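You operate a simulated robot arm through the tools that you are given. There is no shell and no other tool. Be economical: measure what you need, move in short steps, check, and stop when the job is done.

Carry out the task below with a simulated robot arm. There is one attempt and no reset: what you move stays moved.

Task
Wipe the clamped white offcut clean, switch the extractor off and lay the offcut on the rubber mat.
Fine: felt wiper back, cradle lever free. Set down upright: felt wiper. What is to be rubbed or washed off counts as gone when no trace of it is left.

It is judged by the outcome, as a careful person would: the job done as asked, and still so three seconds after it is handed in. It fails if anything else is knocked over, pushed out of place, dropped, spilled or broken.

Robot
A 6-joint arm with a two-finger parallel gripper, fixed in place. Base frame: the origin is at the foot of the arm, x ahead of it, y to its left, z up; the work surface is at about z = 87. Units: cm, rad, N and s.
With the tool pointing down near the work surface it reaches from about 24 to 64 cm from the base axis. Its first joint turns from -1.152 to 1.152 rad. Payload 2.7 kg.
Tool frame: the origin (TCP) lies between the finger pads and is the grasp point; the fingertips stand 2.3 cm ahead of it; z points along the fingers, y is the line along which they close. The gripper opens to 9.4 cm. The fingers are 3.8 cm wide and 1 cm thick; the gripper's body (5.4 by 9.6 cm) begins 3.9 cm behind the TCP.
Orientation is that of the tool frame in the base frame, as a unit quaternion [w, x, y, z]. With the fingers straight down and closing along the base's y, the tool's x points along the base's -x, its y along +y and its z along -z.

Tools
- The arm moves only by the tool send_rows. Its argument "motion" is one flat list of numbers, 7 for each row, row after row: the turn, a rotation vector about the tool's x, y, z in rad, then the shift along the tool's x, y, z in cm, then the finger opening in cm, from 0 to 9.4. In form: [ax, ay, az, tx, ty, tz, gripper, ax, ay, az, tx, ty, tz, gripper, ...]. A call has 1 to 10 rows; each row shifts and turns the commanded pose from where the row before left it, along the tool's axes as they then stand. Each row takes 0.2 s and may step no farther than 5 cm and 0.15 rad from the row before; otherwise, or with a gripper value out of range, the whole call is refused. Where a pose cannot be reached the arm comes as near as it can. A force on the tool above 90 N (or 10 N above the force at the start of the call, whichever is more), or a blocked arm, ends the call early, and 0.2 s more pass. The fingers move at their own pace (about 4.5 cm/s each) and stop on an object; they squeeze with about 28 N. The grip force told is the motor's: it shows also when the fingers shut on nothing. Time passes only in rows, and 0.2 s behind the last, so rows that do not move let the fingers close. It gives the time, the measured TCP pose, the force on the tool (base axes), the opening and the grip force at its end, in the units of the frame above (readings bear some noise), with the torque about the TCP (base axes, N m) and any sound that the robot's microphone picked up, and new pictures: "show" is both (left out), scene, wrist or none.
- Cameras (640 x 400 px; columns grow to the right, rows downward): "scene" is fixed at [11.2, -43.77, 140.89]; the picture's right is [0.56, -0.83, 0.00], its down [-0.46, -0.31, -0.83] and it looks along [0.69, 0.47, -0.55] (base axes); focal length 310 px, centre (320, 200). "wrist" rides on the gripper at [8.6, 1.6, -7.5] in the tool frame; the picture's right is [-0.18, 0.98, 0.00], its down [-0.58, -0.11, -0.81] and it looks along [-0.79, -0.15, 0.59] (tool axes); focal length 243 px, centre (320, 200). There is no depth. A picture from a camera that has moved, and an enlarged one, comes with that camera's place and axes in the base frame and with its lens. The place of the scene camera against the robot may be out by one fixed shift of up to 2.5 cm in any direction.
- enlarge(camera, box): a new picture of the part [left, top, right, bottom] of that camera's present view, enlarged. The clock stands still meanwhile.
- job_done(): hands the job in; it is judged then, once.

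Work in short steps. Places have to be worked out from the pictures, the camera data and where the tool is seen: move nearer, look again, correct. Check each grasp and each placing, and mend what went wrong. You have 120 turns and 200 pictures in all, those below and enlarged ones among them. Open the gripper and draw the arm clear of the work before you hand the job in, unless the task says otherwise; then end with one line.

The tools are called after "Request:" as name(argument=value, ...) on one line, values as JSON. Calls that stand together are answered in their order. send_rows: Moves the arm, as the interface text tells. Its arguments: {"type":"object","properties":{"motion":{"type":"array"},"show":{"type":"string","enum":["both","scene","wrist","none"]}},"required":["motion"]} The other tools are called the same way: enlarge (camera, box) takes an enlarged picture of a part of a camera's view; job_done () hands the job in.

At the start:

```text
clock: 0.0
tool_pos: [47.12, 0.76, 118.0]
ee_rot: [0.0, 0.0, 1.0, 0.001]
wrist_force: [0.6, -0.1, -0.4]
ft_torque: [0.01, -0.03, 0.0]
gripper_width: 9.42
grip_force: 0.1
```

scene: 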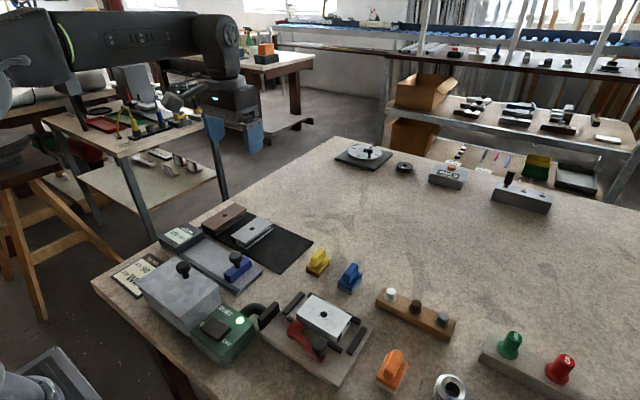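
wrist: 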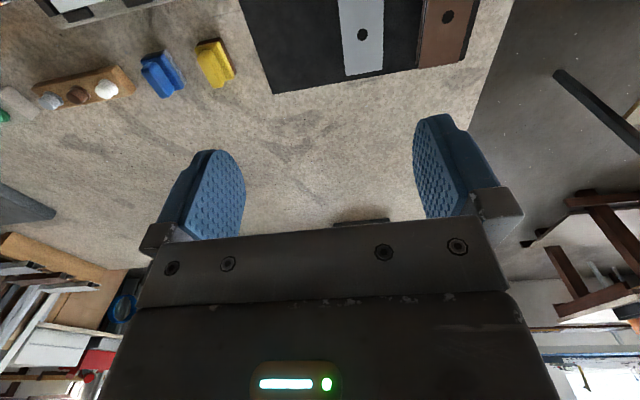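

I start by taking enlarged views of the cradle, the extractor and the mat.

Request:
enlarge(camera="scene", box=[200, 270, 380, 390])

Request:
enlarge(camera="scene", box=[100, 190, 320, 330])

Request:
enlarge(camera="scene", box=[300, 240, 600, 400])

Request:
enlarge(camera="scene", box=[320, 130, 580, 230])

```text
3.33 times, centred on (290, 330) of scene
camera zoom: at [11.2, -43.77, 140.89], right [0.56, -0.83, 0.0], down [-0.46, -0.31, -0.83], along [0.69, 0.47, -0.55], focal length 1035 px, centre (420, -233)
```

zoom: 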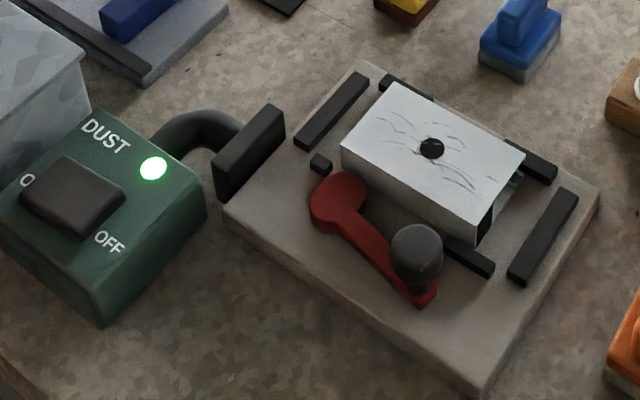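

```text
2.86 times, centred on (210, 260) of scene
camera zoom: at [11.2, -43.77, 140.89], right [0.56, -0.83, 0.0], down [-0.46, -0.31, -0.83], along [0.69, 0.47, -0.55], focal length 887 px, centre (634, 29)
```

zoom: 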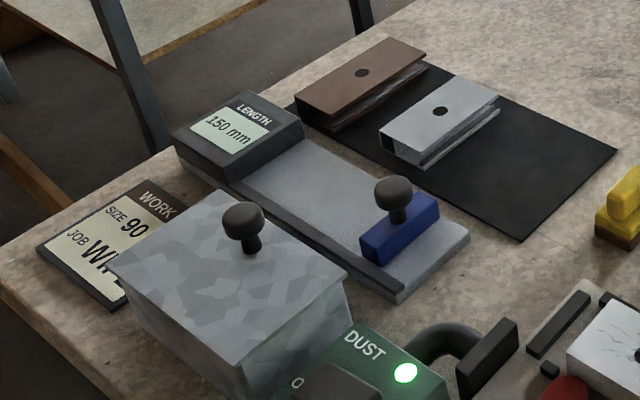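

```text
2.13 times, centred on (450, 320) of scene
camera zoom: at [11.2, -43.77, 140.89], right [0.56, -0.83, 0.0], down [-0.46, -0.31, -0.83], along [0.69, 0.47, -0.55], focal length 662 px, centre (43, -56)
```

zoom: 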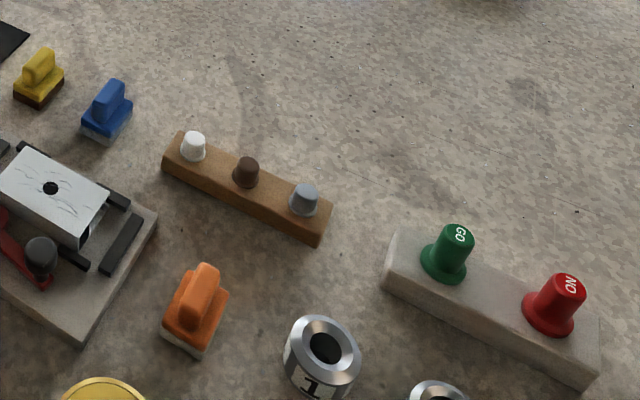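

```text
2.46 times, centred on (450, 180) of scene
camera zoom: at [11.2, -43.77, 140.89], right [0.56, -0.83, 0.0], down [-0.46, -0.31, -0.83], along [0.69, 0.47, -0.55], focal length 764 px, centre (0, 249)
```

zoom: 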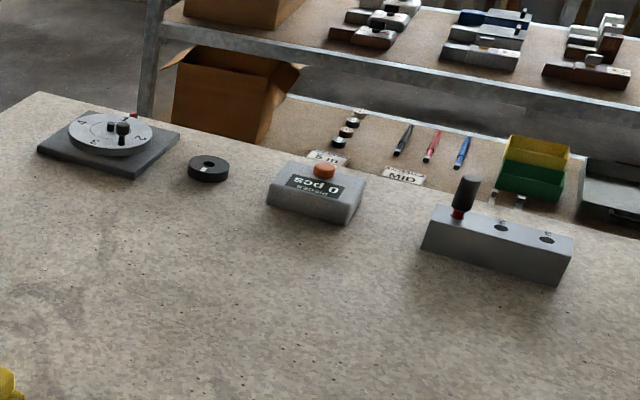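

The offcut looks to be at about (41,-24) and the extractor at about (28,-10). I move above that area for a close look with the wrist camera.

Request:
send_rows(motion=[0, 0, 0, 1.6, -3.9, 1.2, 9.4, 0, 0, 0, 1.6, -3.9, 1.2, 9.4, 0, 0, 0, 1.6, -3.9, 1.2, 9.4, 0, 0, 0, 1.6, -3.9, 1.2, 9.4, 0, 0, 0, 1.6, -3.9, 1.2, 9.4, 0, 0, 0, 1.6, -3.9, 1.2, 9.4], show="both")

```text
clock: 1.4
tool_pos: [37.38, -22.72, 110.8]
ee_rot: [0.0, 0.0, 1.0, 0.0]
wrist_force: [1.1, -0.7, 0.6]
ft_torque: [0.03, 0.02, -0.02]
gripper_width: 9.37
grip_force: 0.1
camera wrist: at [28.66, -20.98, 118.34], right [0.18, 0.98, 0.0], down [0.58, -0.11, 0.81], along [0.79, -0.15, -0.59], focal length 243 px, centre (320, 200)
```

scene: 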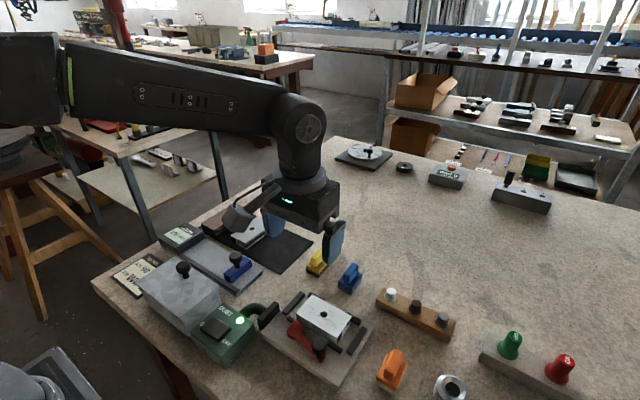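
wrist: 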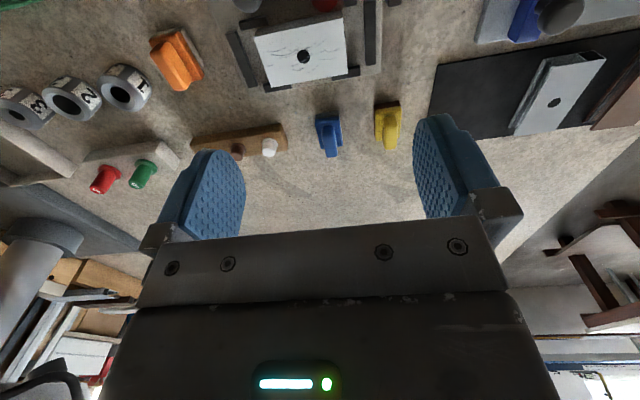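

The wrist view puts the hole of the offcut near (39.3,-24.8). Next I enlarge the three wipers and the cradle to tell which wiper is felt.

Request:
enlarge(camera="wrist", box=[290, 80, 430, 170])

Request:
enlarge(camera="wrist", box=[130, 10, 230, 110])

Request:
enlarge(camera="wrist", box=[210, 0, 400, 110])

Request:
enlarge(camera="scene", box=[300, 240, 410, 400])

```text
4.44 times, centred on (360, 125) of wrist
camera zoom: at [28.66, -20.98, 118.34], right [0.18, 0.98, 0.0], down [0.58, -0.11, 0.81], along [0.79, -0.15, -0.59], focal length 1078 px, centre (142, 533)
```

zoom: 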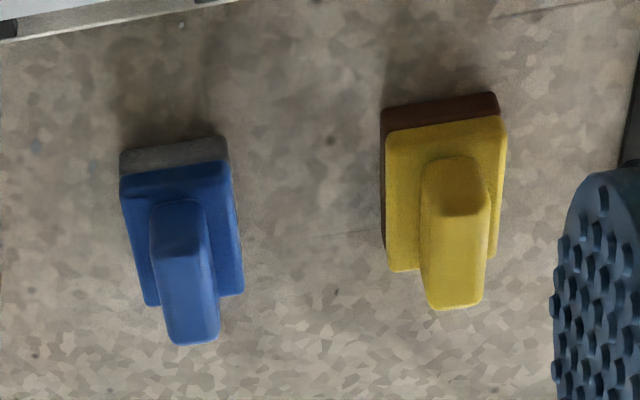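

```text
4.00 times, centred on (180, 60) of wrist
camera zoom: at [28.66, -20.98, 118.34], right [0.18, 0.98, 0.0], down [0.58, -0.11, 0.81], along [0.79, -0.15, -0.59], focal length 970 px, centre (880, 760)
```

zoom: 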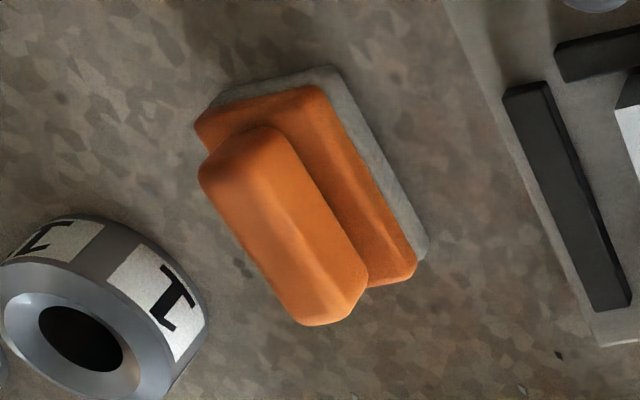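

```text
3.37 times, centred on (305, 55) of wrist
camera zoom: at [28.66, -20.98, 118.34], right [0.18, 0.98, 0.0], down [0.58, -0.11, 0.81], along [0.79, -0.15, -0.59], focal length 817 px, centre (370, 688)
```

zoom: 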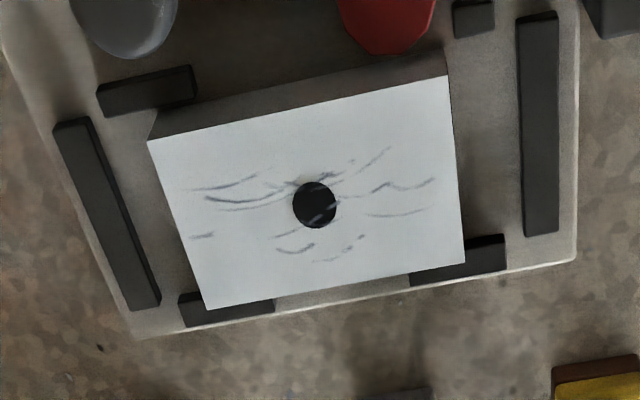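

```text
2.50 times, centred on (355, 320) of scene
camera zoom: at [11.2, -43.77, 140.89], right [0.56, -0.83, 0.0], down [-0.46, -0.31, -0.83], along [0.69, 0.47, -0.55], focal length 776 px, centre (232, -100)
```

zoom: 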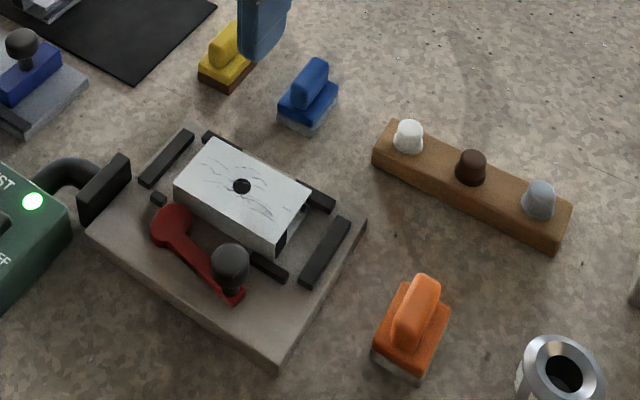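

I need a nearer view of the pads of the blue and yellow wipers, so I move lower, toward them.

Request:
send_rows(motion=[0, 0, 0, -2.5, 1, 4, 9.4, 0, 0, 0, -2.5, 1, 4, 9.4, 0, 0, 0, -2.5, 0.8, 4, 9.4], show="wrist")

Request:
enlarge(camera="wrist", box=[240, 0, 440, 125])

```text
clock: 2.2
tool_pos: [45.01, -19.73, 98.62]
ee_rot: [0.001, 0.0, 1.0, -0.002]
wrist_force: [0.1, 0.2, -0.5]
ft_torque: [0.01, -0.01, 0.02]
gripper_width: 9.38
grip_force: 0.1
camera wrist: at [36.32, -17.99, 106.16], right [0.18, 0.98, 0.0], down [0.58, -0.11, 0.81], along [0.79, -0.15, -0.59], focal length 243 px, centre (320, 200)
```

wrist: 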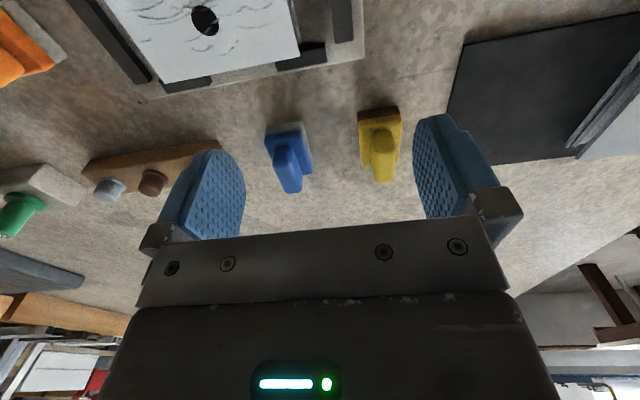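

```text
3.20 times, centred on (340, 62) of wrist
camera zoom: at [36.32, -17.99, 106.16], right [0.18, 0.98, 0.0], down [0.58, -0.11, 0.81], along [0.79, -0.15, -0.59], focal length 776 px, centre (256, 640)
```

zoom: 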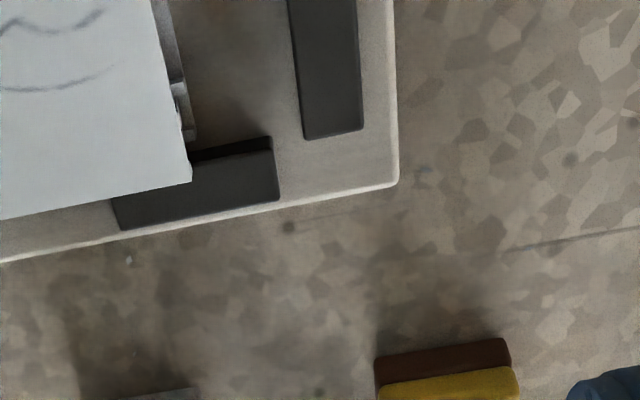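

Request:
enlarge(camera="wrist", box=[250, 95, 350, 200])

Request:
enlarge(camera="wrist", box=[340, 95, 420, 190])

Request:
enlarge(camera="scene", box=[360, 330, 420, 400])

```text
3.81 times, centred on (300, 148) of wrist
camera zoom: at [36.32, -17.99, 106.16], right [0.18, 0.98, 0.0], down [0.58, -0.11, 0.81], along [0.79, -0.15, -0.59], focal length 924 px, centre (396, 400)
```

zoom: 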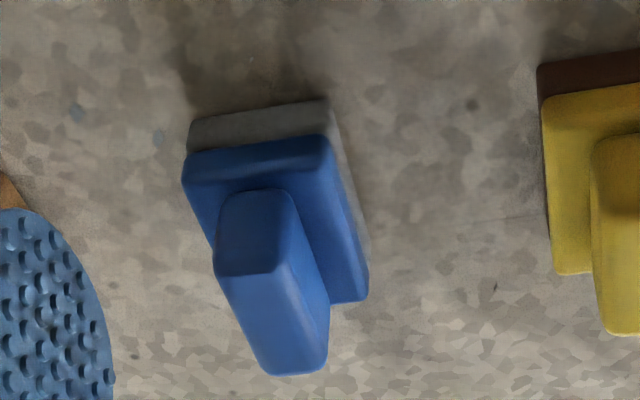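

```text
4.21 times, centred on (380, 142) of wrist
camera zoom: at [36.32, -17.99, 106.16], right [0.18, 0.98, 0.0], down [0.58, -0.11, 0.81], along [0.79, -0.15, -0.59], focal length 1022 px, centre (67, 442)
```

zoom: 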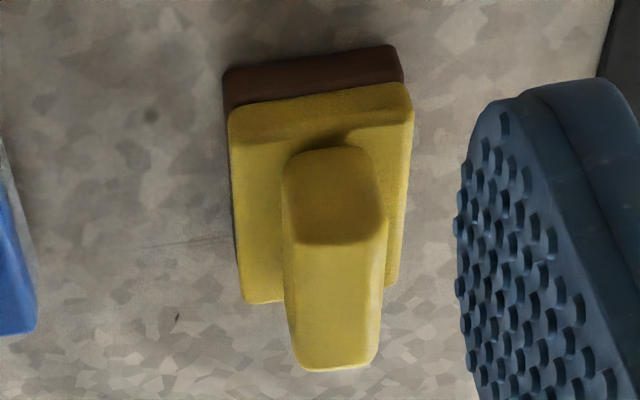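

```text
5.71 times, centred on (390, 365) of scene
camera zoom: at [11.2, -43.77, 140.89], right [0.56, -0.83, 0.0], down [-0.46, -0.31, -0.83], along [0.69, 0.47, -0.55], focal length 1774 px, centre (-80, -743)
```

zoom: 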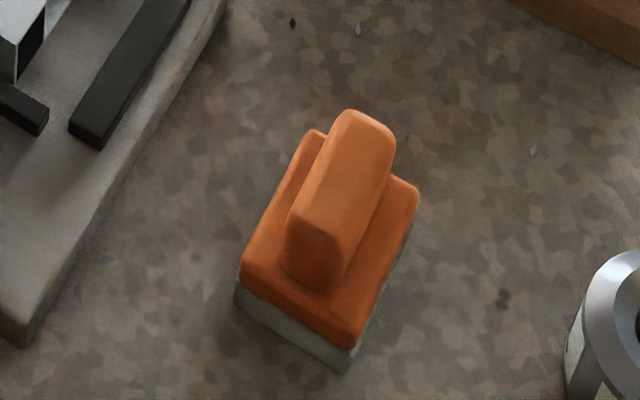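

The pads are still not clear, so I go nearer to the blue wiper.

Request:
send_rows(motion=[0, 0, 0, -2, -1.5, 2.5, 9.4, 0, 0, 0, -2, -1.5, 2.2, 9.4], show="wrist")

Request:
enlarge(camera="wrist", box=[230, 70, 430, 195])

```text
clock: 2.8
tool_pos: [49.26, -22.63, 94.19]
ee_rot: [0.001, -0.001, 1.0, 0.0]
wrist_force: [-0.7, -0.3, -0.3]
ft_torque: [0.04, 0.0, 0.0]
gripper_width: 9.4
grip_force: 0.0
camera wrist: at [40.43, -20.99, 101.59], right [0.18, 0.98, 0.0], down [0.58, -0.11, 0.81], along [0.79, -0.15, -0.59], focal length 243 px, centre (320, 200)
```

wrist: 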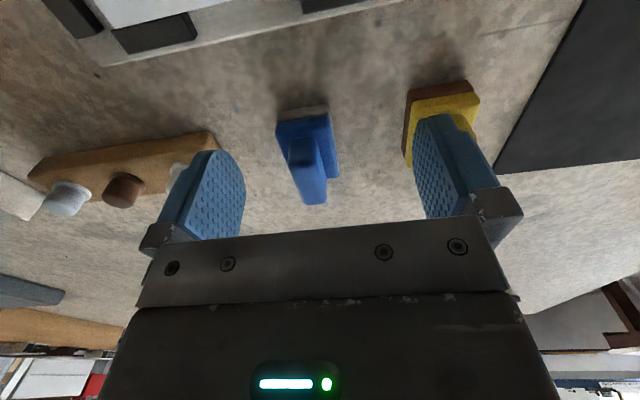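

```text
3.20 times, centred on (330, 132) of wrist
camera zoom: at [40.43, -20.99, 101.59], right [0.18, 0.98, 0.0], down [0.58, -0.11, 0.81], along [0.79, -0.15, -0.59], focal length 776 px, centre (288, 416)
```

zoom: 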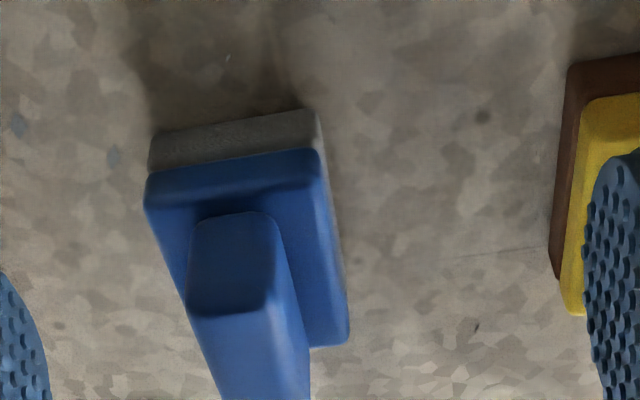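

The blue pad is grey and faintly bumpy, and the yellow one is smooth brown. I'll compare with the orange wiper from close by.

Request:
send_rows(motion=[0, 0, 0, 0, 0, -5, 9.4, 0, 0, 0, 2.7, -3.2, -3, 9.4, 0, 0, 0, 2.7, -3.2, 0, 9.4, 0, 0, 0, 2.7, -3.2, 0, 9.4, 0, 0, 0, 2.7, -3.2, 0, 9.4, 0, 0, 0, 2.7, -3.2, 3, 9.4], show="wrist")

Request:
enlarge(camera="wrist", box=[230, 0, 430, 125])

```text
refused: row 2 steps farther than a row can; nothing moved
```

```text
3.20 times, centred on (330, 62) of wrist
camera zoom: at [40.43, -20.99, 101.59], right [0.18, 0.98, 0.0], down [0.58, -0.11, 0.81], along [0.79, -0.15, -0.59], focal length 776 px, centre (288, 640)
```

zoom: 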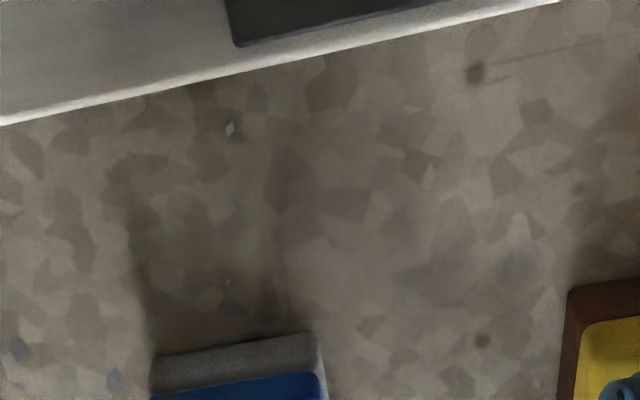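

The call was refused because one step was over 5 cm. I send it again with smaller steps.

Request:
send_rows(motion=[0, 0, 0, 0, 0, -4.5, 9.4, 0, 0, 0, 0, 0, -3, 9.4, 0, 0, 0, 2.7, -3.2, 0, 9.4, 0, 0, 0, 2.7, -3.2, 0, 9.4, 0, 0, 0, 2.7, -3.2, 0, 9.4, 0, 0, 0, 2.7, -3.2, 0, 9.4, 0, 0, 0, 2.7, -3.2, 2, 9.4], show="wrist")

Request:
enlarge(camera="wrist", box=[230, 50, 430, 175])

```text
clock: 4.4
tool_pos: [35.73, -38.83, 99.7]
ee_rot: [-0.001, 0.0, 1.0, -0.001]
wrist_force: [-0.3, 0.1, 0.0]
ft_torque: [-0.01, 0.0, -0.02]
gripper_width: 9.42
grip_force: 0.2
camera wrist: at [26.96, -37.01, 107.21], right [0.18, 0.98, 0.0], down [0.58, -0.11, 0.81], along [0.79, -0.15, -0.59], focal length 243 px, centre (320, 200)
```

wrist: 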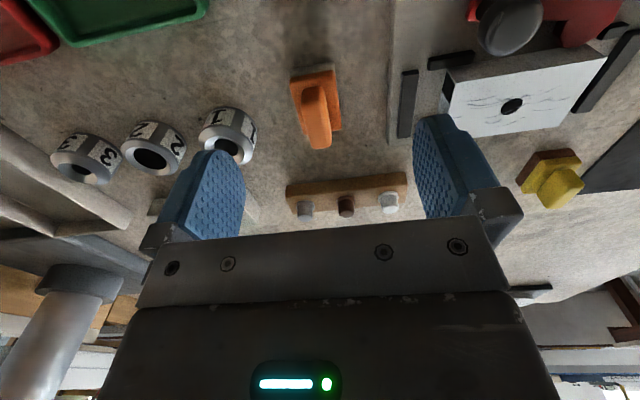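

```text
3.20 times, centred on (330, 112) of wrist
camera zoom: at [26.96, -37.01, 107.21], right [0.18, 0.98, 0.0], down [0.58, -0.11, 0.81], along [0.79, -0.15, -0.59], focal length 776 px, centre (288, 480)
```

zoom: 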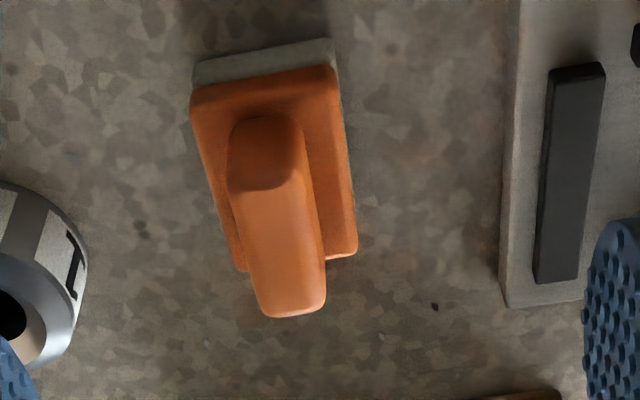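

I enlarge the orange pad's edge further.

Request:
enlarge(camera="wrist", box=[280, 55, 350, 100])

Request:
enlarge(camera="scene", box=[295, 235, 375, 300])

Request:
enlarge(camera="scene", box=[100, 240, 190, 310])

```text
8.89 times, centred on (315, 78) of wrist
camera zoom: at [26.96, -37.01, 107.21], right [0.18, 0.98, 0.0], down [0.58, -0.11, 0.81], along [0.79, -0.15, -0.59], focal length 2157 px, centre (364, 1289)
```

zoom: 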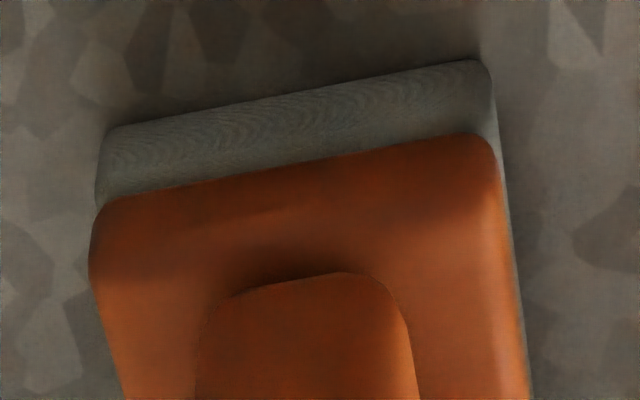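

```text
6.15 times, centred on (335, 268) of scene
camera zoom: at [11.2, -43.77, 140.89], right [0.56, -0.83, 0.0], down [-0.46, -0.31, -0.83], along [0.69, 0.47, -0.55], focal length 1910 px, centre (228, -215)
```

zoom: 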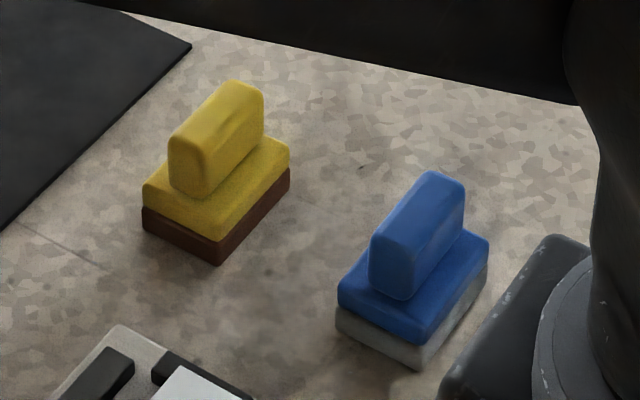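

```text
5.71 times, centred on (145, 275) of scene
camera zoom: at [11.2, -43.77, 140.89], right [0.56, -0.83, 0.0], down [-0.46, -0.31, -0.83], along [0.69, 0.47, -0.55], focal length 1774 px, centre (1320, -229)
```

zoom: 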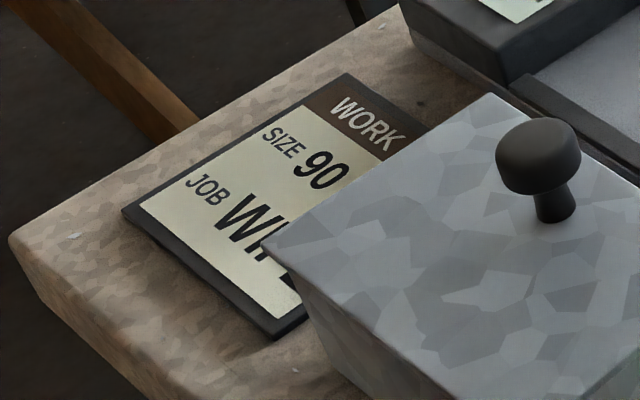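

The orange pad shows a fine woven, wavy texture. For a fair comparison I view blue and yellow again at the same magnification.

Request:
send_rows(motion=[0, 0, 0, 0, 0, -2, 9.4, 0, 0, 0, -2.0, 4, 0, 9.4, 0, 0, 0, -2.0, 4, 0, 9.4, 0, 0, 0, -2.0, 4, 0, 9.4, 0, 0, 0, -2.0, 4, 0, 9.4, 0, 0, 0, -2.5, 2.5, 3, 9.4, 0, 0, 0, 0, 0, 2.5, 9.4], show="wrist")

```text
clock: 6.0
tool_pos: [45.97, -20.3, 96.43]
ee_rot: [0.0, 0.0, 1.0, 0.001]
wrist_force: [0.2, -0.1, -0.3]
ft_torque: [0.0, 0.02, 0.01]
gripper_width: 9.39
grip_force: 0.0
camera wrist: at [37.35, -18.49, 103.86], right [0.18, 0.98, 0.0], down [0.58, -0.11, 0.81], along [0.79, -0.15, -0.59], focal length 243 px, centre (320, 200)
```

wrist: 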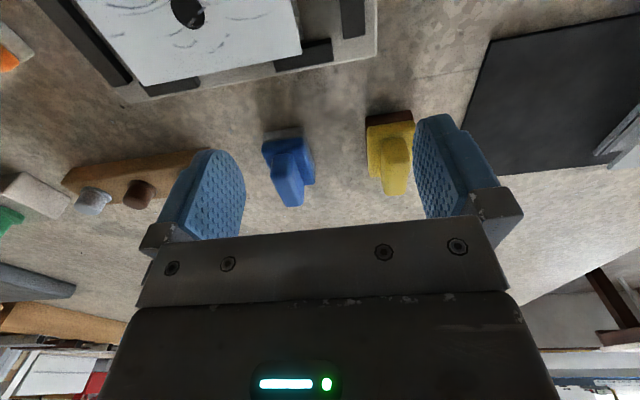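

Both are in view now, so I enlarge each pad edge at high magnification.

Request:
enlarge(camera="wrist", box=[250, 120, 320, 165])

Request:
enlarge(camera="wrist", box=[355, 105, 425, 150])

```text
8.89 times, centred on (285, 142) of wrist
camera zoom: at [37.35, -18.49, 103.86], right [0.18, 0.98, 0.0], down [0.58, -0.11, 0.81], along [0.79, -0.15, -0.59], focal length 2157 px, centre (631, 711)
```

zoom: 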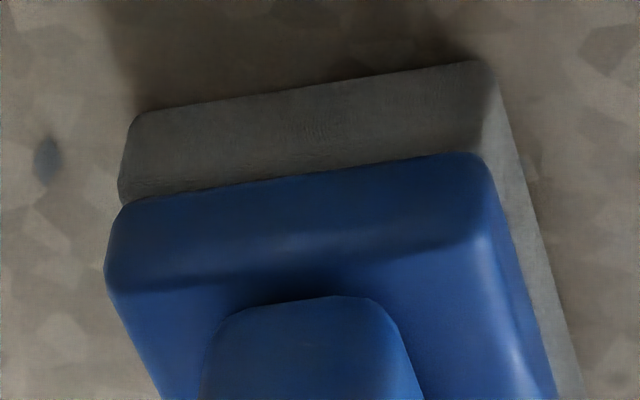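

```text
8.89 times, centred on (390, 128) of wrist
camera zoom: at [37.35, -18.49, 103.86], right [0.18, 0.98, 0.0], down [0.58, -0.11, 0.81], along [0.79, -0.15, -0.59], focal length 2157 px, centre (-302, 844)
```

zoom: 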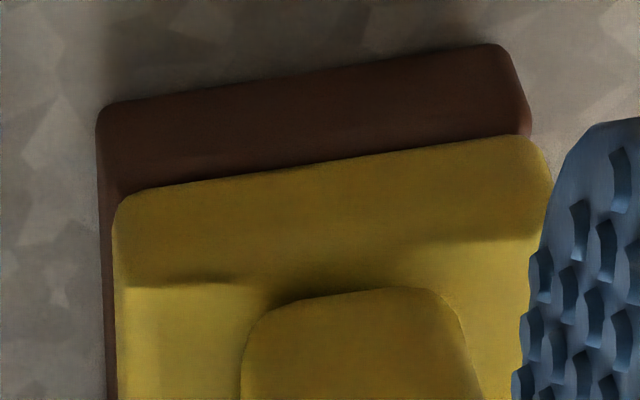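

I compare the pads from the scene camera too, at the highest useful zoom.

Request:
enlarge(camera="scene", box=[376, 370, 404, 396])

Request:
enlarge(camera="scene", box=[334, 275, 364, 297])

Request:
enlarge(camera="scene", box=[302, 255, 334, 281])

```text
15.38 times, centred on (390, 383) of scene
camera zoom: at [11.2, -43.77, 140.89], right [0.56, -0.83, 0.0], down [-0.46, -0.31, -0.83], along [0.69, 0.47, -0.55], focal length 4776 px, centre (-757, -2615)
```

zoom: 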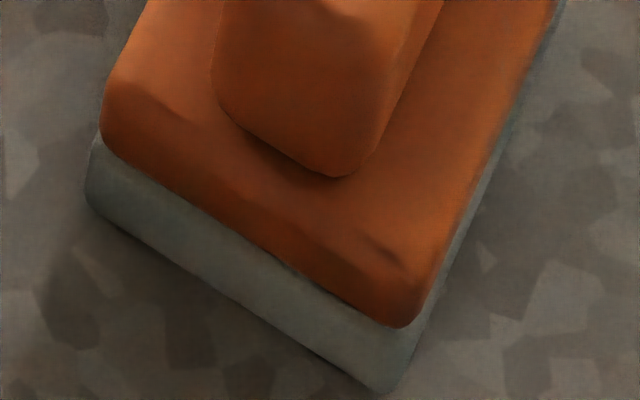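

```text
16.00 times, centred on (349, 286) of scene
camera zoom: at [11.2, -43.77, 140.89], right [0.56, -0.83, 0.0], down [-0.46, -0.31, -0.83], along [0.69, 0.47, -0.55], focal length 4967 px, centre (-144, -1176)
```

zoom: 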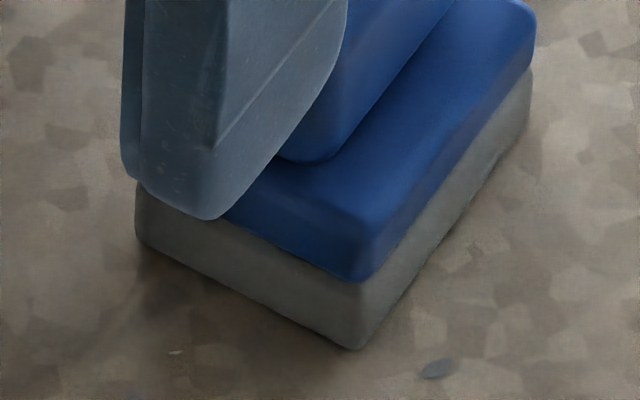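

```text
15.38 times, centred on (318, 268) of scene
camera zoom: at [11.2, -43.77, 140.89], right [0.56, -0.83, 0.0], down [-0.46, -0.31, -0.83], along [0.69, 0.47, -0.55], focal length 4776 px, centre (351, -846)
```

zoom: 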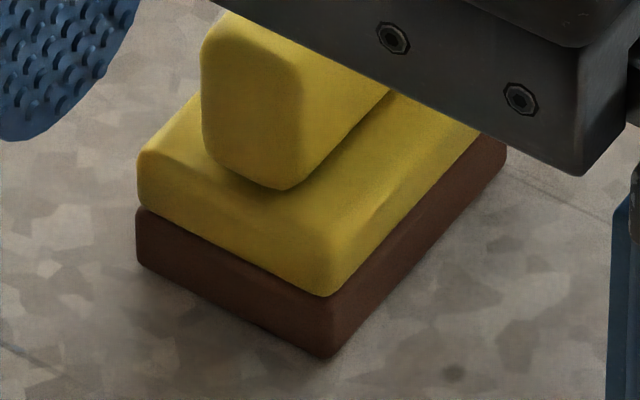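

All three wipers are the same size and lie along x, so only the pad material differs. Before wiping, I'll lift the blue one (grey pad), tilt it and inspect its underside. First I position above it, at about (51.6,-23.9).

Request:
send_rows(motion=[0, 0, 0, 0, 0, -2, 5, 0, 0, 0, -2.8, -1.8, 0, 5, 0, 0, 0, -2.8, -1.8, 0, 5, 0, 0, 0, 0, 0, 2.5, 5, 0, 0, 0, 0, 0, 0, 5], show="both")

```text
clock: 7.2
tool_pos: [51.65, -23.87, 95.73]
ee_rot: [0.0, -0.001, 1.0, 0.001]
wrist_force: [-0.4, -0.8, 0.4]
ft_torque: [0.01, 0.01, 0.01]
gripper_width: 5.0
grip_force: 0.1
camera wrist: at [42.76, -22.14, 103.17], right [0.18, 0.98, 0.0], down [0.58, -0.11, 0.81], along [0.79, -0.15, -0.59], focal length 243 px, centre (320, 200)
```

scene: 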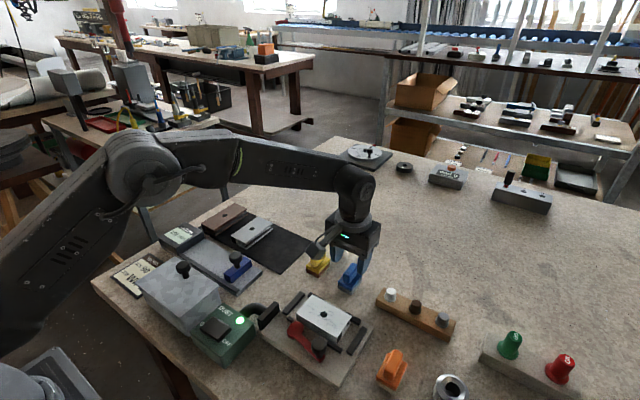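
wrist: 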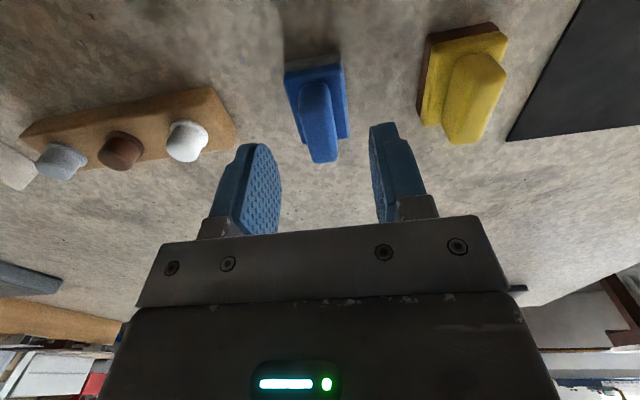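

The fin's centre reads (50.5,-23.7). I shift slightly back, descend to z = 92.5 and grip it.

Request:
send_rows(motion=[0, 0, 0, 0.8, 0.15, 1.6, 5, 0, 0, 0, 0, 0, 1.6, 5, 0, 0, 0, 0, 0, 0, 0, 0, 0, 0, 0, 0, 0, 0, 0, 0, 0, 0, 0, 0, 0], show="wrist")

```text
clock: 8.4
tool_pos: [50.62, -23.77, 92.59]
ee_rot: [0.0, 0.0, 1.0, 0.0]
wrist_force: [-1.2, -0.5, -0.6]
ft_torque: [-0.02, 0.01, 0.04]
gripper_width: 1.75
grip_force: 28.1
camera wrist: at [41.9, -21.99, 99.94], right [0.18, 0.98, 0.0], down [0.58, -0.11, 0.81], along [0.79, -0.15, -0.59], focal length 243 px, centre (320, 200)
```

wrist: 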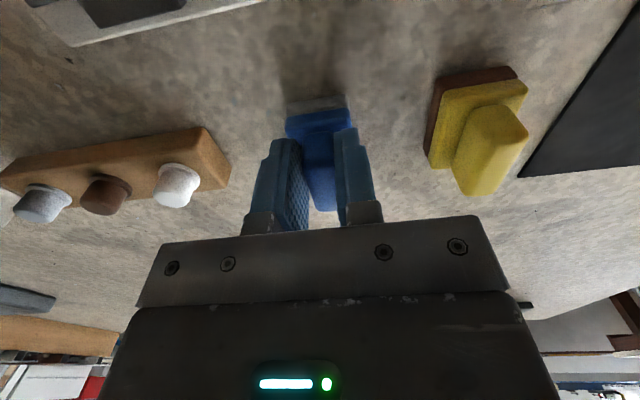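

The grip holds at 1.75 cm wide. I lift it, draw it back and tilt it so that the scene camera sees the pad.

Request:
send_rows(motion=[0, 0, 0, 0, 0, -4.8, 0, 0, 0, 0, 0, 0, -4.8, 0, 0, 0, 0, 3, 0, -3.8, 0, 0, 0, 0, 4, 0, -3, 0, 0, 0, 0, 4, 0, -3, 0], show="none")

Request:
send_rows(motion=[0, 0.15, 0, 0, 0, 0, 0, 0, 0.15, 0, 0, 0, 0, 0, 0, 0.15, 0, 0, 0, 0, 0, 0, 0.15, 0, 0, 0, 0, 0, 0, 0.15, 0, 0, 0, 0, 0, 0, 0.15, 0, 0, 0, 0, 0, 0, 0.15, 0, 0, 0, 0, 0, 0, 0.15, 0, 0, 0, 0, 0], show="scene")

```text
clock: 9.6
tool_pos: [39.76, -23.66, 111.93]
ee_rot: [0.0, 0.0, 1.0, 0.0]
wrist_force: [-0.5, 0.4, -0.6]
ft_torque: [-0.01, -0.01, 0.01]
gripper_width: 1.74
grip_force: 27.9
```

```text
clock: 11.4
tool_pos: [30.15, -22.79, 103.03]
ee_rot: [-0.564, 0.0, 0.826, -0.001]
wrist_force: [-1.0, 0.5, -0.1]
ft_torque: [0.0, -0.04, 0.0]
gripper_width: 1.74
grip_force: 28.2
out of reach, approached as far as the arm can: row 5, 6, 7, 8
```

scene: 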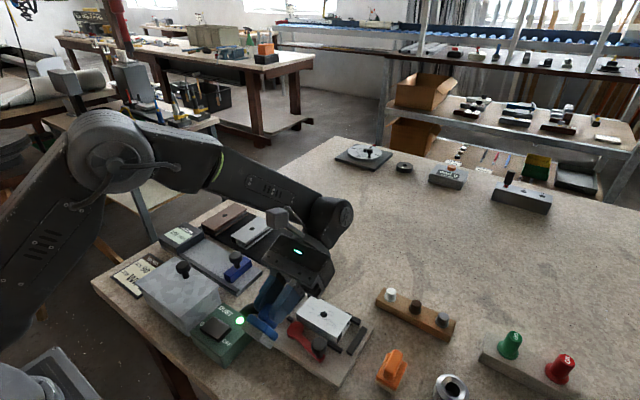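

The arm drifted down to z = 103 as it tilted but is clear of everything. I enlarge the pad.

Request:
enlarge(camera="scene", box=[230, 300, 300, 350])

```text
8.00 times, centred on (265, 325) of scene
camera zoom: at [11.2, -43.77, 140.89], right [0.56, -0.83, 0.0], down [-0.46, -0.31, -0.83], along [0.69, 0.47, -0.55], focal length 2483 px, centre (760, -800)
```

zoom: 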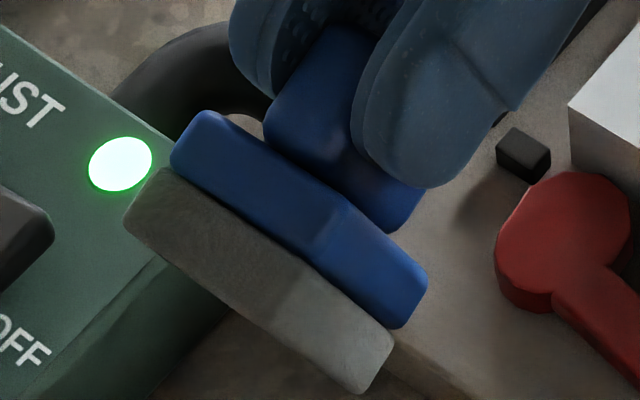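

The blue pad is fuzzy and fibrous with a soft, uneven edge, which fits felt. The orange pad looks smooth and bluish, and the yellow one has a hard brown pad. I take blue as the felt wiper and undo the tilt step by step.

Request:
send_rows(motion=[0, -0.15, 0, 0, 0, -1, 0, 0, -0.15, 0, 0, 0, -1, 0, 0, -0.15, 0, 0, 0, -1, 0, 0, -0.15, 0, 0, 0, -1, 0], show="scene")

```text
clock: 12.4
tool_pos: [33.58, -22.79, 105.1]
ee_rot: [-0.294, 0.0, 0.956, 0.0]
wrist_force: [-0.4, -0.1, -0.5]
ft_torque: [-0.02, -0.06, 0.0]
gripper_width: 1.73
grip_force: 27.8
```

scene: 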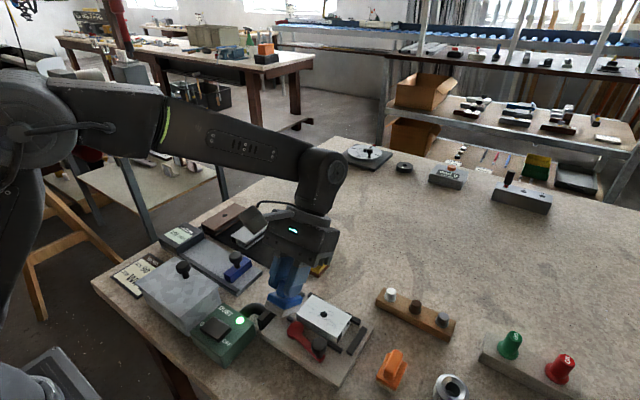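

The remaining tilt is about 0.6 rad. I finish the untilt and check the pose.

Request:
send_rows(motion=[0, -0.15, 0, 0, 0, -0.5, 0, 0, -0.15, 0, 0, 0, -0.5, 0, 0, -0.15, 0, 0, 0, -0.5, 0, 0, -0.147, 0, 0, 0, -0.5, 0], show="none")

```text
clock: 13.4
tool_pos: [34.22, -22.76, 107.08]
ee_rot: [0.001, 0.001, 1.0, 0.0]
wrist_force: [-1.1, 0.8, -1.1]
ft_torque: [0.03, 0.05, -0.03]
gripper_width: 1.73
grip_force: 28.5
```

The blue wiper is held upright. The offcut's top spans x 37.2–42.55 and y −29.4…−20.45 at z ≈ 90.7. The pad bottom is 5.6 cm below the TCP and reaches x −1.1…+3.5 from it. I move above the middle of the offcut.

Request:
send_rows(motion=[0, 0, 0, -2.25, -1.5, 0, 0, 0, 0, 0, -2.25, -1.5, 2, 0, 0, 0, 0, 0, 0, 4, 0, 0, 0, 0, 0, 0, 2.8, 0, 0, 0, 0, 0, 0, 0, 0], show="both")

Request:
enlarge(camera="scene", box=[260, 260, 380, 370])

```text
clock: 14.6
tool_pos: [38.85, -25.76, 98.34]
ee_rot: [0.0, 0.0, 1.0, 0.0]
wrist_force: [-0.2, -0.1, -0.2]
ft_torque: [0.02, -0.01, -0.03]
gripper_width: 1.72
grip_force: 28.1
camera wrist: at [30.01, -23.98, 105.76], right [0.18, 0.98, 0.0], down [0.58, -0.11, 0.8], along [0.79, -0.15, -0.59], focal length 243 px, centre (320, 200)
```

scene: 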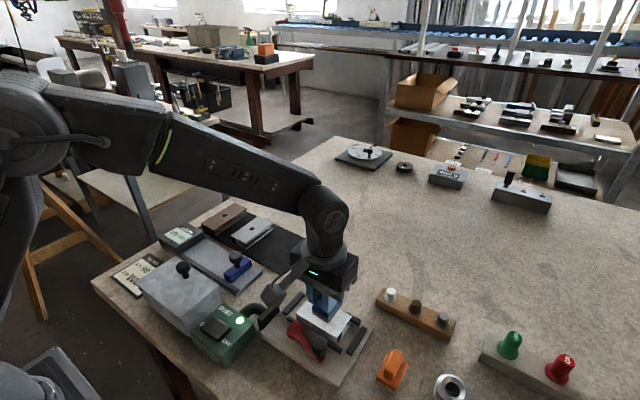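
wrist: 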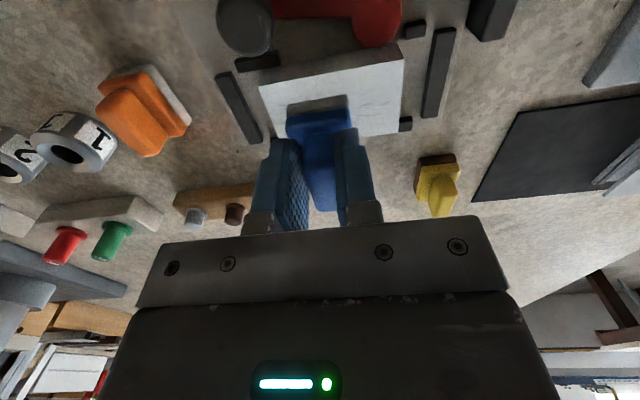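

```text
3.64 times, centred on (320, 315) of scene
camera zoom: at [11.2, -43.77, 140.89], right [0.56, -0.83, 0.0], down [-0.46, -0.31, -0.83], along [0.69, 0.47, -0.55], focal length 1129 px, centre (320, -218)
```

zoom: 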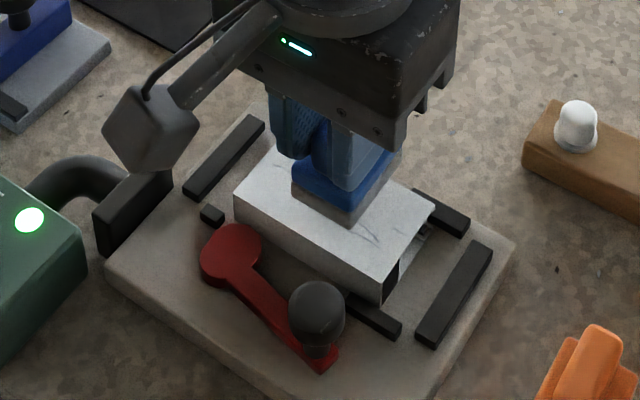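

The pad is well placed over the offcut. I lower it gently until the force shows contact.

Request:
send_rows(motion=[0, 0, 0, 0, 0, 1.2, 0, 0, 0, 0, 0, 0, 0.5, 0, 0, 0, 0, 0, 0, 0.2, 0], show="none")

```text
clock: 15.4
tool_pos: [38.64, -25.66, 96.53]
ee_rot: [-0.002, 0.0, 1.0, 0.0]
wrist_force: [-0.2, -1.0, -0.2]
ft_torque: [0.0, -0.01, 0.0]
gripper_width: 1.75
grip_force: 27.9
```

There is no contact yet, so I go on in small steps.

Request:
send_rows(motion=[0, 0, 0, 0, 0, 0.2, 0, 0, 0, 0, 0, 0, 0.1, 0], show="none")

Request:
send_rows(motion=[0, 0, 0, 0, 0, 0.1, 0, 0, 0, 0, 0, 0, 0.1, 0], show="none")

```text
clock: 16.0
tool_pos: [38.56, -25.93, 96.12]
ee_rot: [0.0, 0.0, 1.0, -0.001]
wrist_force: [-5.5, 4.5, 21.3]
ft_torque: [0.23, 0.11, 0.04]
gripper_width: 1.72
grip_force: 28.2
```

```text
clock: 16.6
tool_pos: [38.74, -25.71, 96.03]
ee_rot: [0.002, -0.001, 1.0, -0.002]
wrist_force: [-3.3, 0.8, 28.7]
ft_torque: [0.12, -0.22, 0.01]
gripper_width: 1.76
grip_force: 27.7
```

Contact is at about 28 N. I ease off slightly and make a short test stroke toward −y, then look at the result.

Request:
send_rows(motion=[0, 0, 0, 0, 0, -0.12, 0, 0, 0, 0, 0, -0.7, 0, 0, 0, 0, 0, 0, -0.7, 0, 0, 0, 0, 0, 0, -0.7, 0, 0], show="scene")

Request:
enlarge(camera="scene", box=[270, 280, 370, 360])

```text
clock: 17.6
tool_pos: [38.55, -27.84, 96.06]
ee_rot: [-0.001, 0.0, 1.0, -0.001]
wrist_force: [0.9, 7.6, 20.5]
ft_torque: [0.2, -0.47, 0.14]
gripper_width: 1.76
grip_force: 28.1
```

scene: 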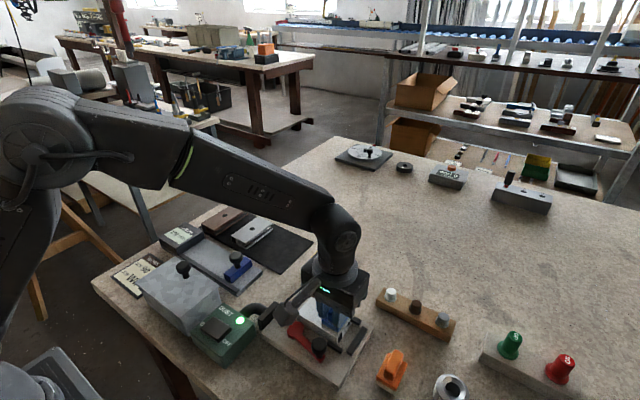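

```text
5.00 times, centred on (320, 320) of scene
camera zoom: at [11.18, -43.73, 140.9], right [0.56, -0.83, 0.0], down [-0.46, -0.31, -0.83], along [0.69, 0.47, -0.55], focal length 1552 px, centre (320, -400)
```

zoom: 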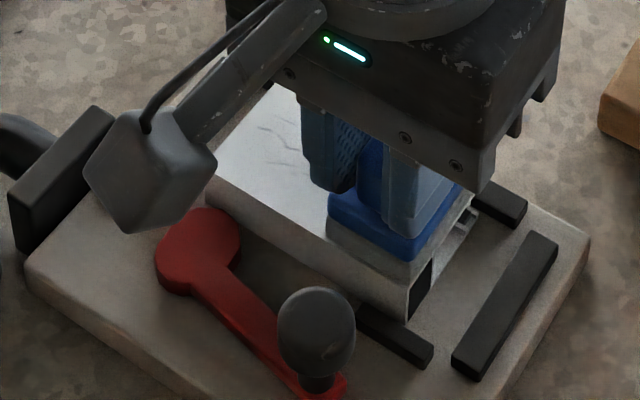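

The offcut holds still. Now one stroke all the way to the +y end.

Request:
send_rows(motion=[0, 0, 0, 0, 0.7, 0, 0, 0, 0, 0, 0, 0.7, 0, 0, 0, 0, 0, 0, 0.7, 0, 0, 0, 0, 0, 0, 0.7, 0, 0, 0, 0, 0, 0, 0.7, 0, 0, 0, 0, 0, 0, 0.7, 0, 0, 0, 0, 0, 0, 0.7, 0, 0, 0, 0, 0, 0, 0.7, 0, 0], show="both")

Request:
enlarge(camera="scene", box=[270, 280, 370, 360])

```text
clock: 19.4
tool_pos: [38.76, -22.86, 96.77]
ee_rot: [0.005, -0.001, 1.0, -0.009]
wrist_force: [-15.7, -31.8, 56.9]
ft_torque: [-2.27, 0.41, -0.48]
gripper_width: 2.66
grip_force: 27.9
camera wrist: at [29.99, -21.01, 104.09], right [0.18, 0.98, -0.02], down [0.57, -0.09, 0.81], along [0.8, -0.16, -0.58], focal length 243 px, centre (320, 200)
```

scene: 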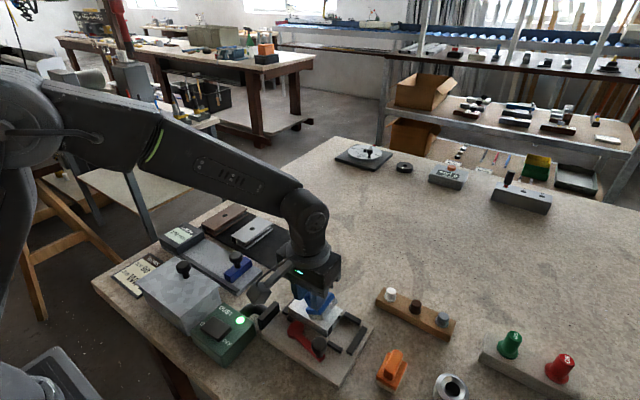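
wrist: 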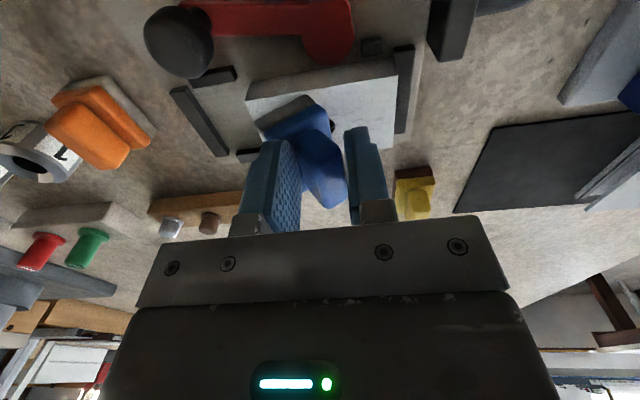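

```text
5.00 times, centred on (320, 320) of scene
camera zoom: at [11.08, -43.81, 140.88], right [0.56, -0.83, 0.0], down [-0.45, -0.31, -0.83], along [0.69, 0.47, -0.55], focal length 1552 px, centre (320, -400)
```

zoom: 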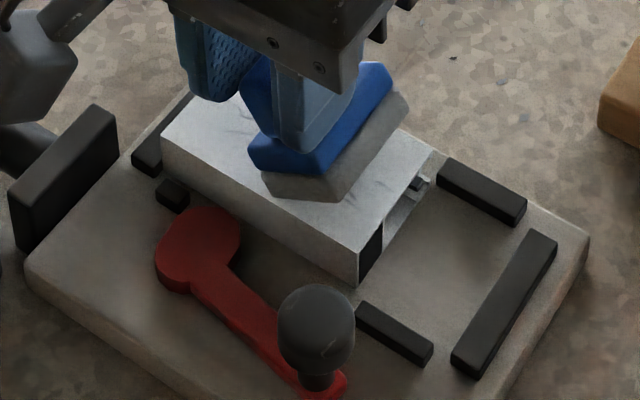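

The +y stroke slid the offcut about 2 cm in +y and twisted the wiper in the grip. I look closely before recovering.

Request:
enlarge(camera="wrist", box=[200, 20, 460, 220])

Request:
enlarge(camera="scene", box=[280, 275, 360, 330])

```text
2.00 times, centred on (330, 120) of wrist
camera zoom: at [29.99, -21.01, 104.09], right [0.18, 0.98, -0.02], down [0.57, -0.09, 0.81], along [0.8, -0.16, -0.58], focal length 485 px, centre (300, 360)
```

zoom: 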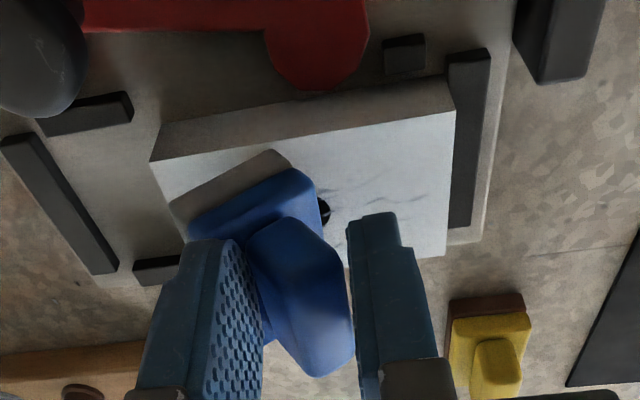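

```text
7.27 times, centred on (320, 302) of scene
camera zoom: at [11.08, -43.81, 140.88], right [0.56, -0.83, 0.0], down [-0.45, -0.31, -0.83], along [0.69, 0.47, -0.55], focal length 2258 px, centre (320, -546)
```

zoom: 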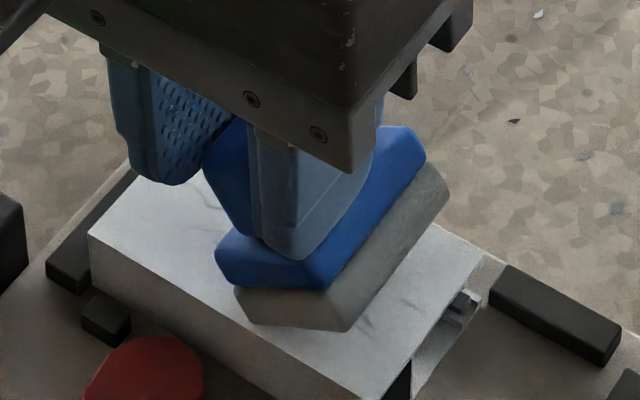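

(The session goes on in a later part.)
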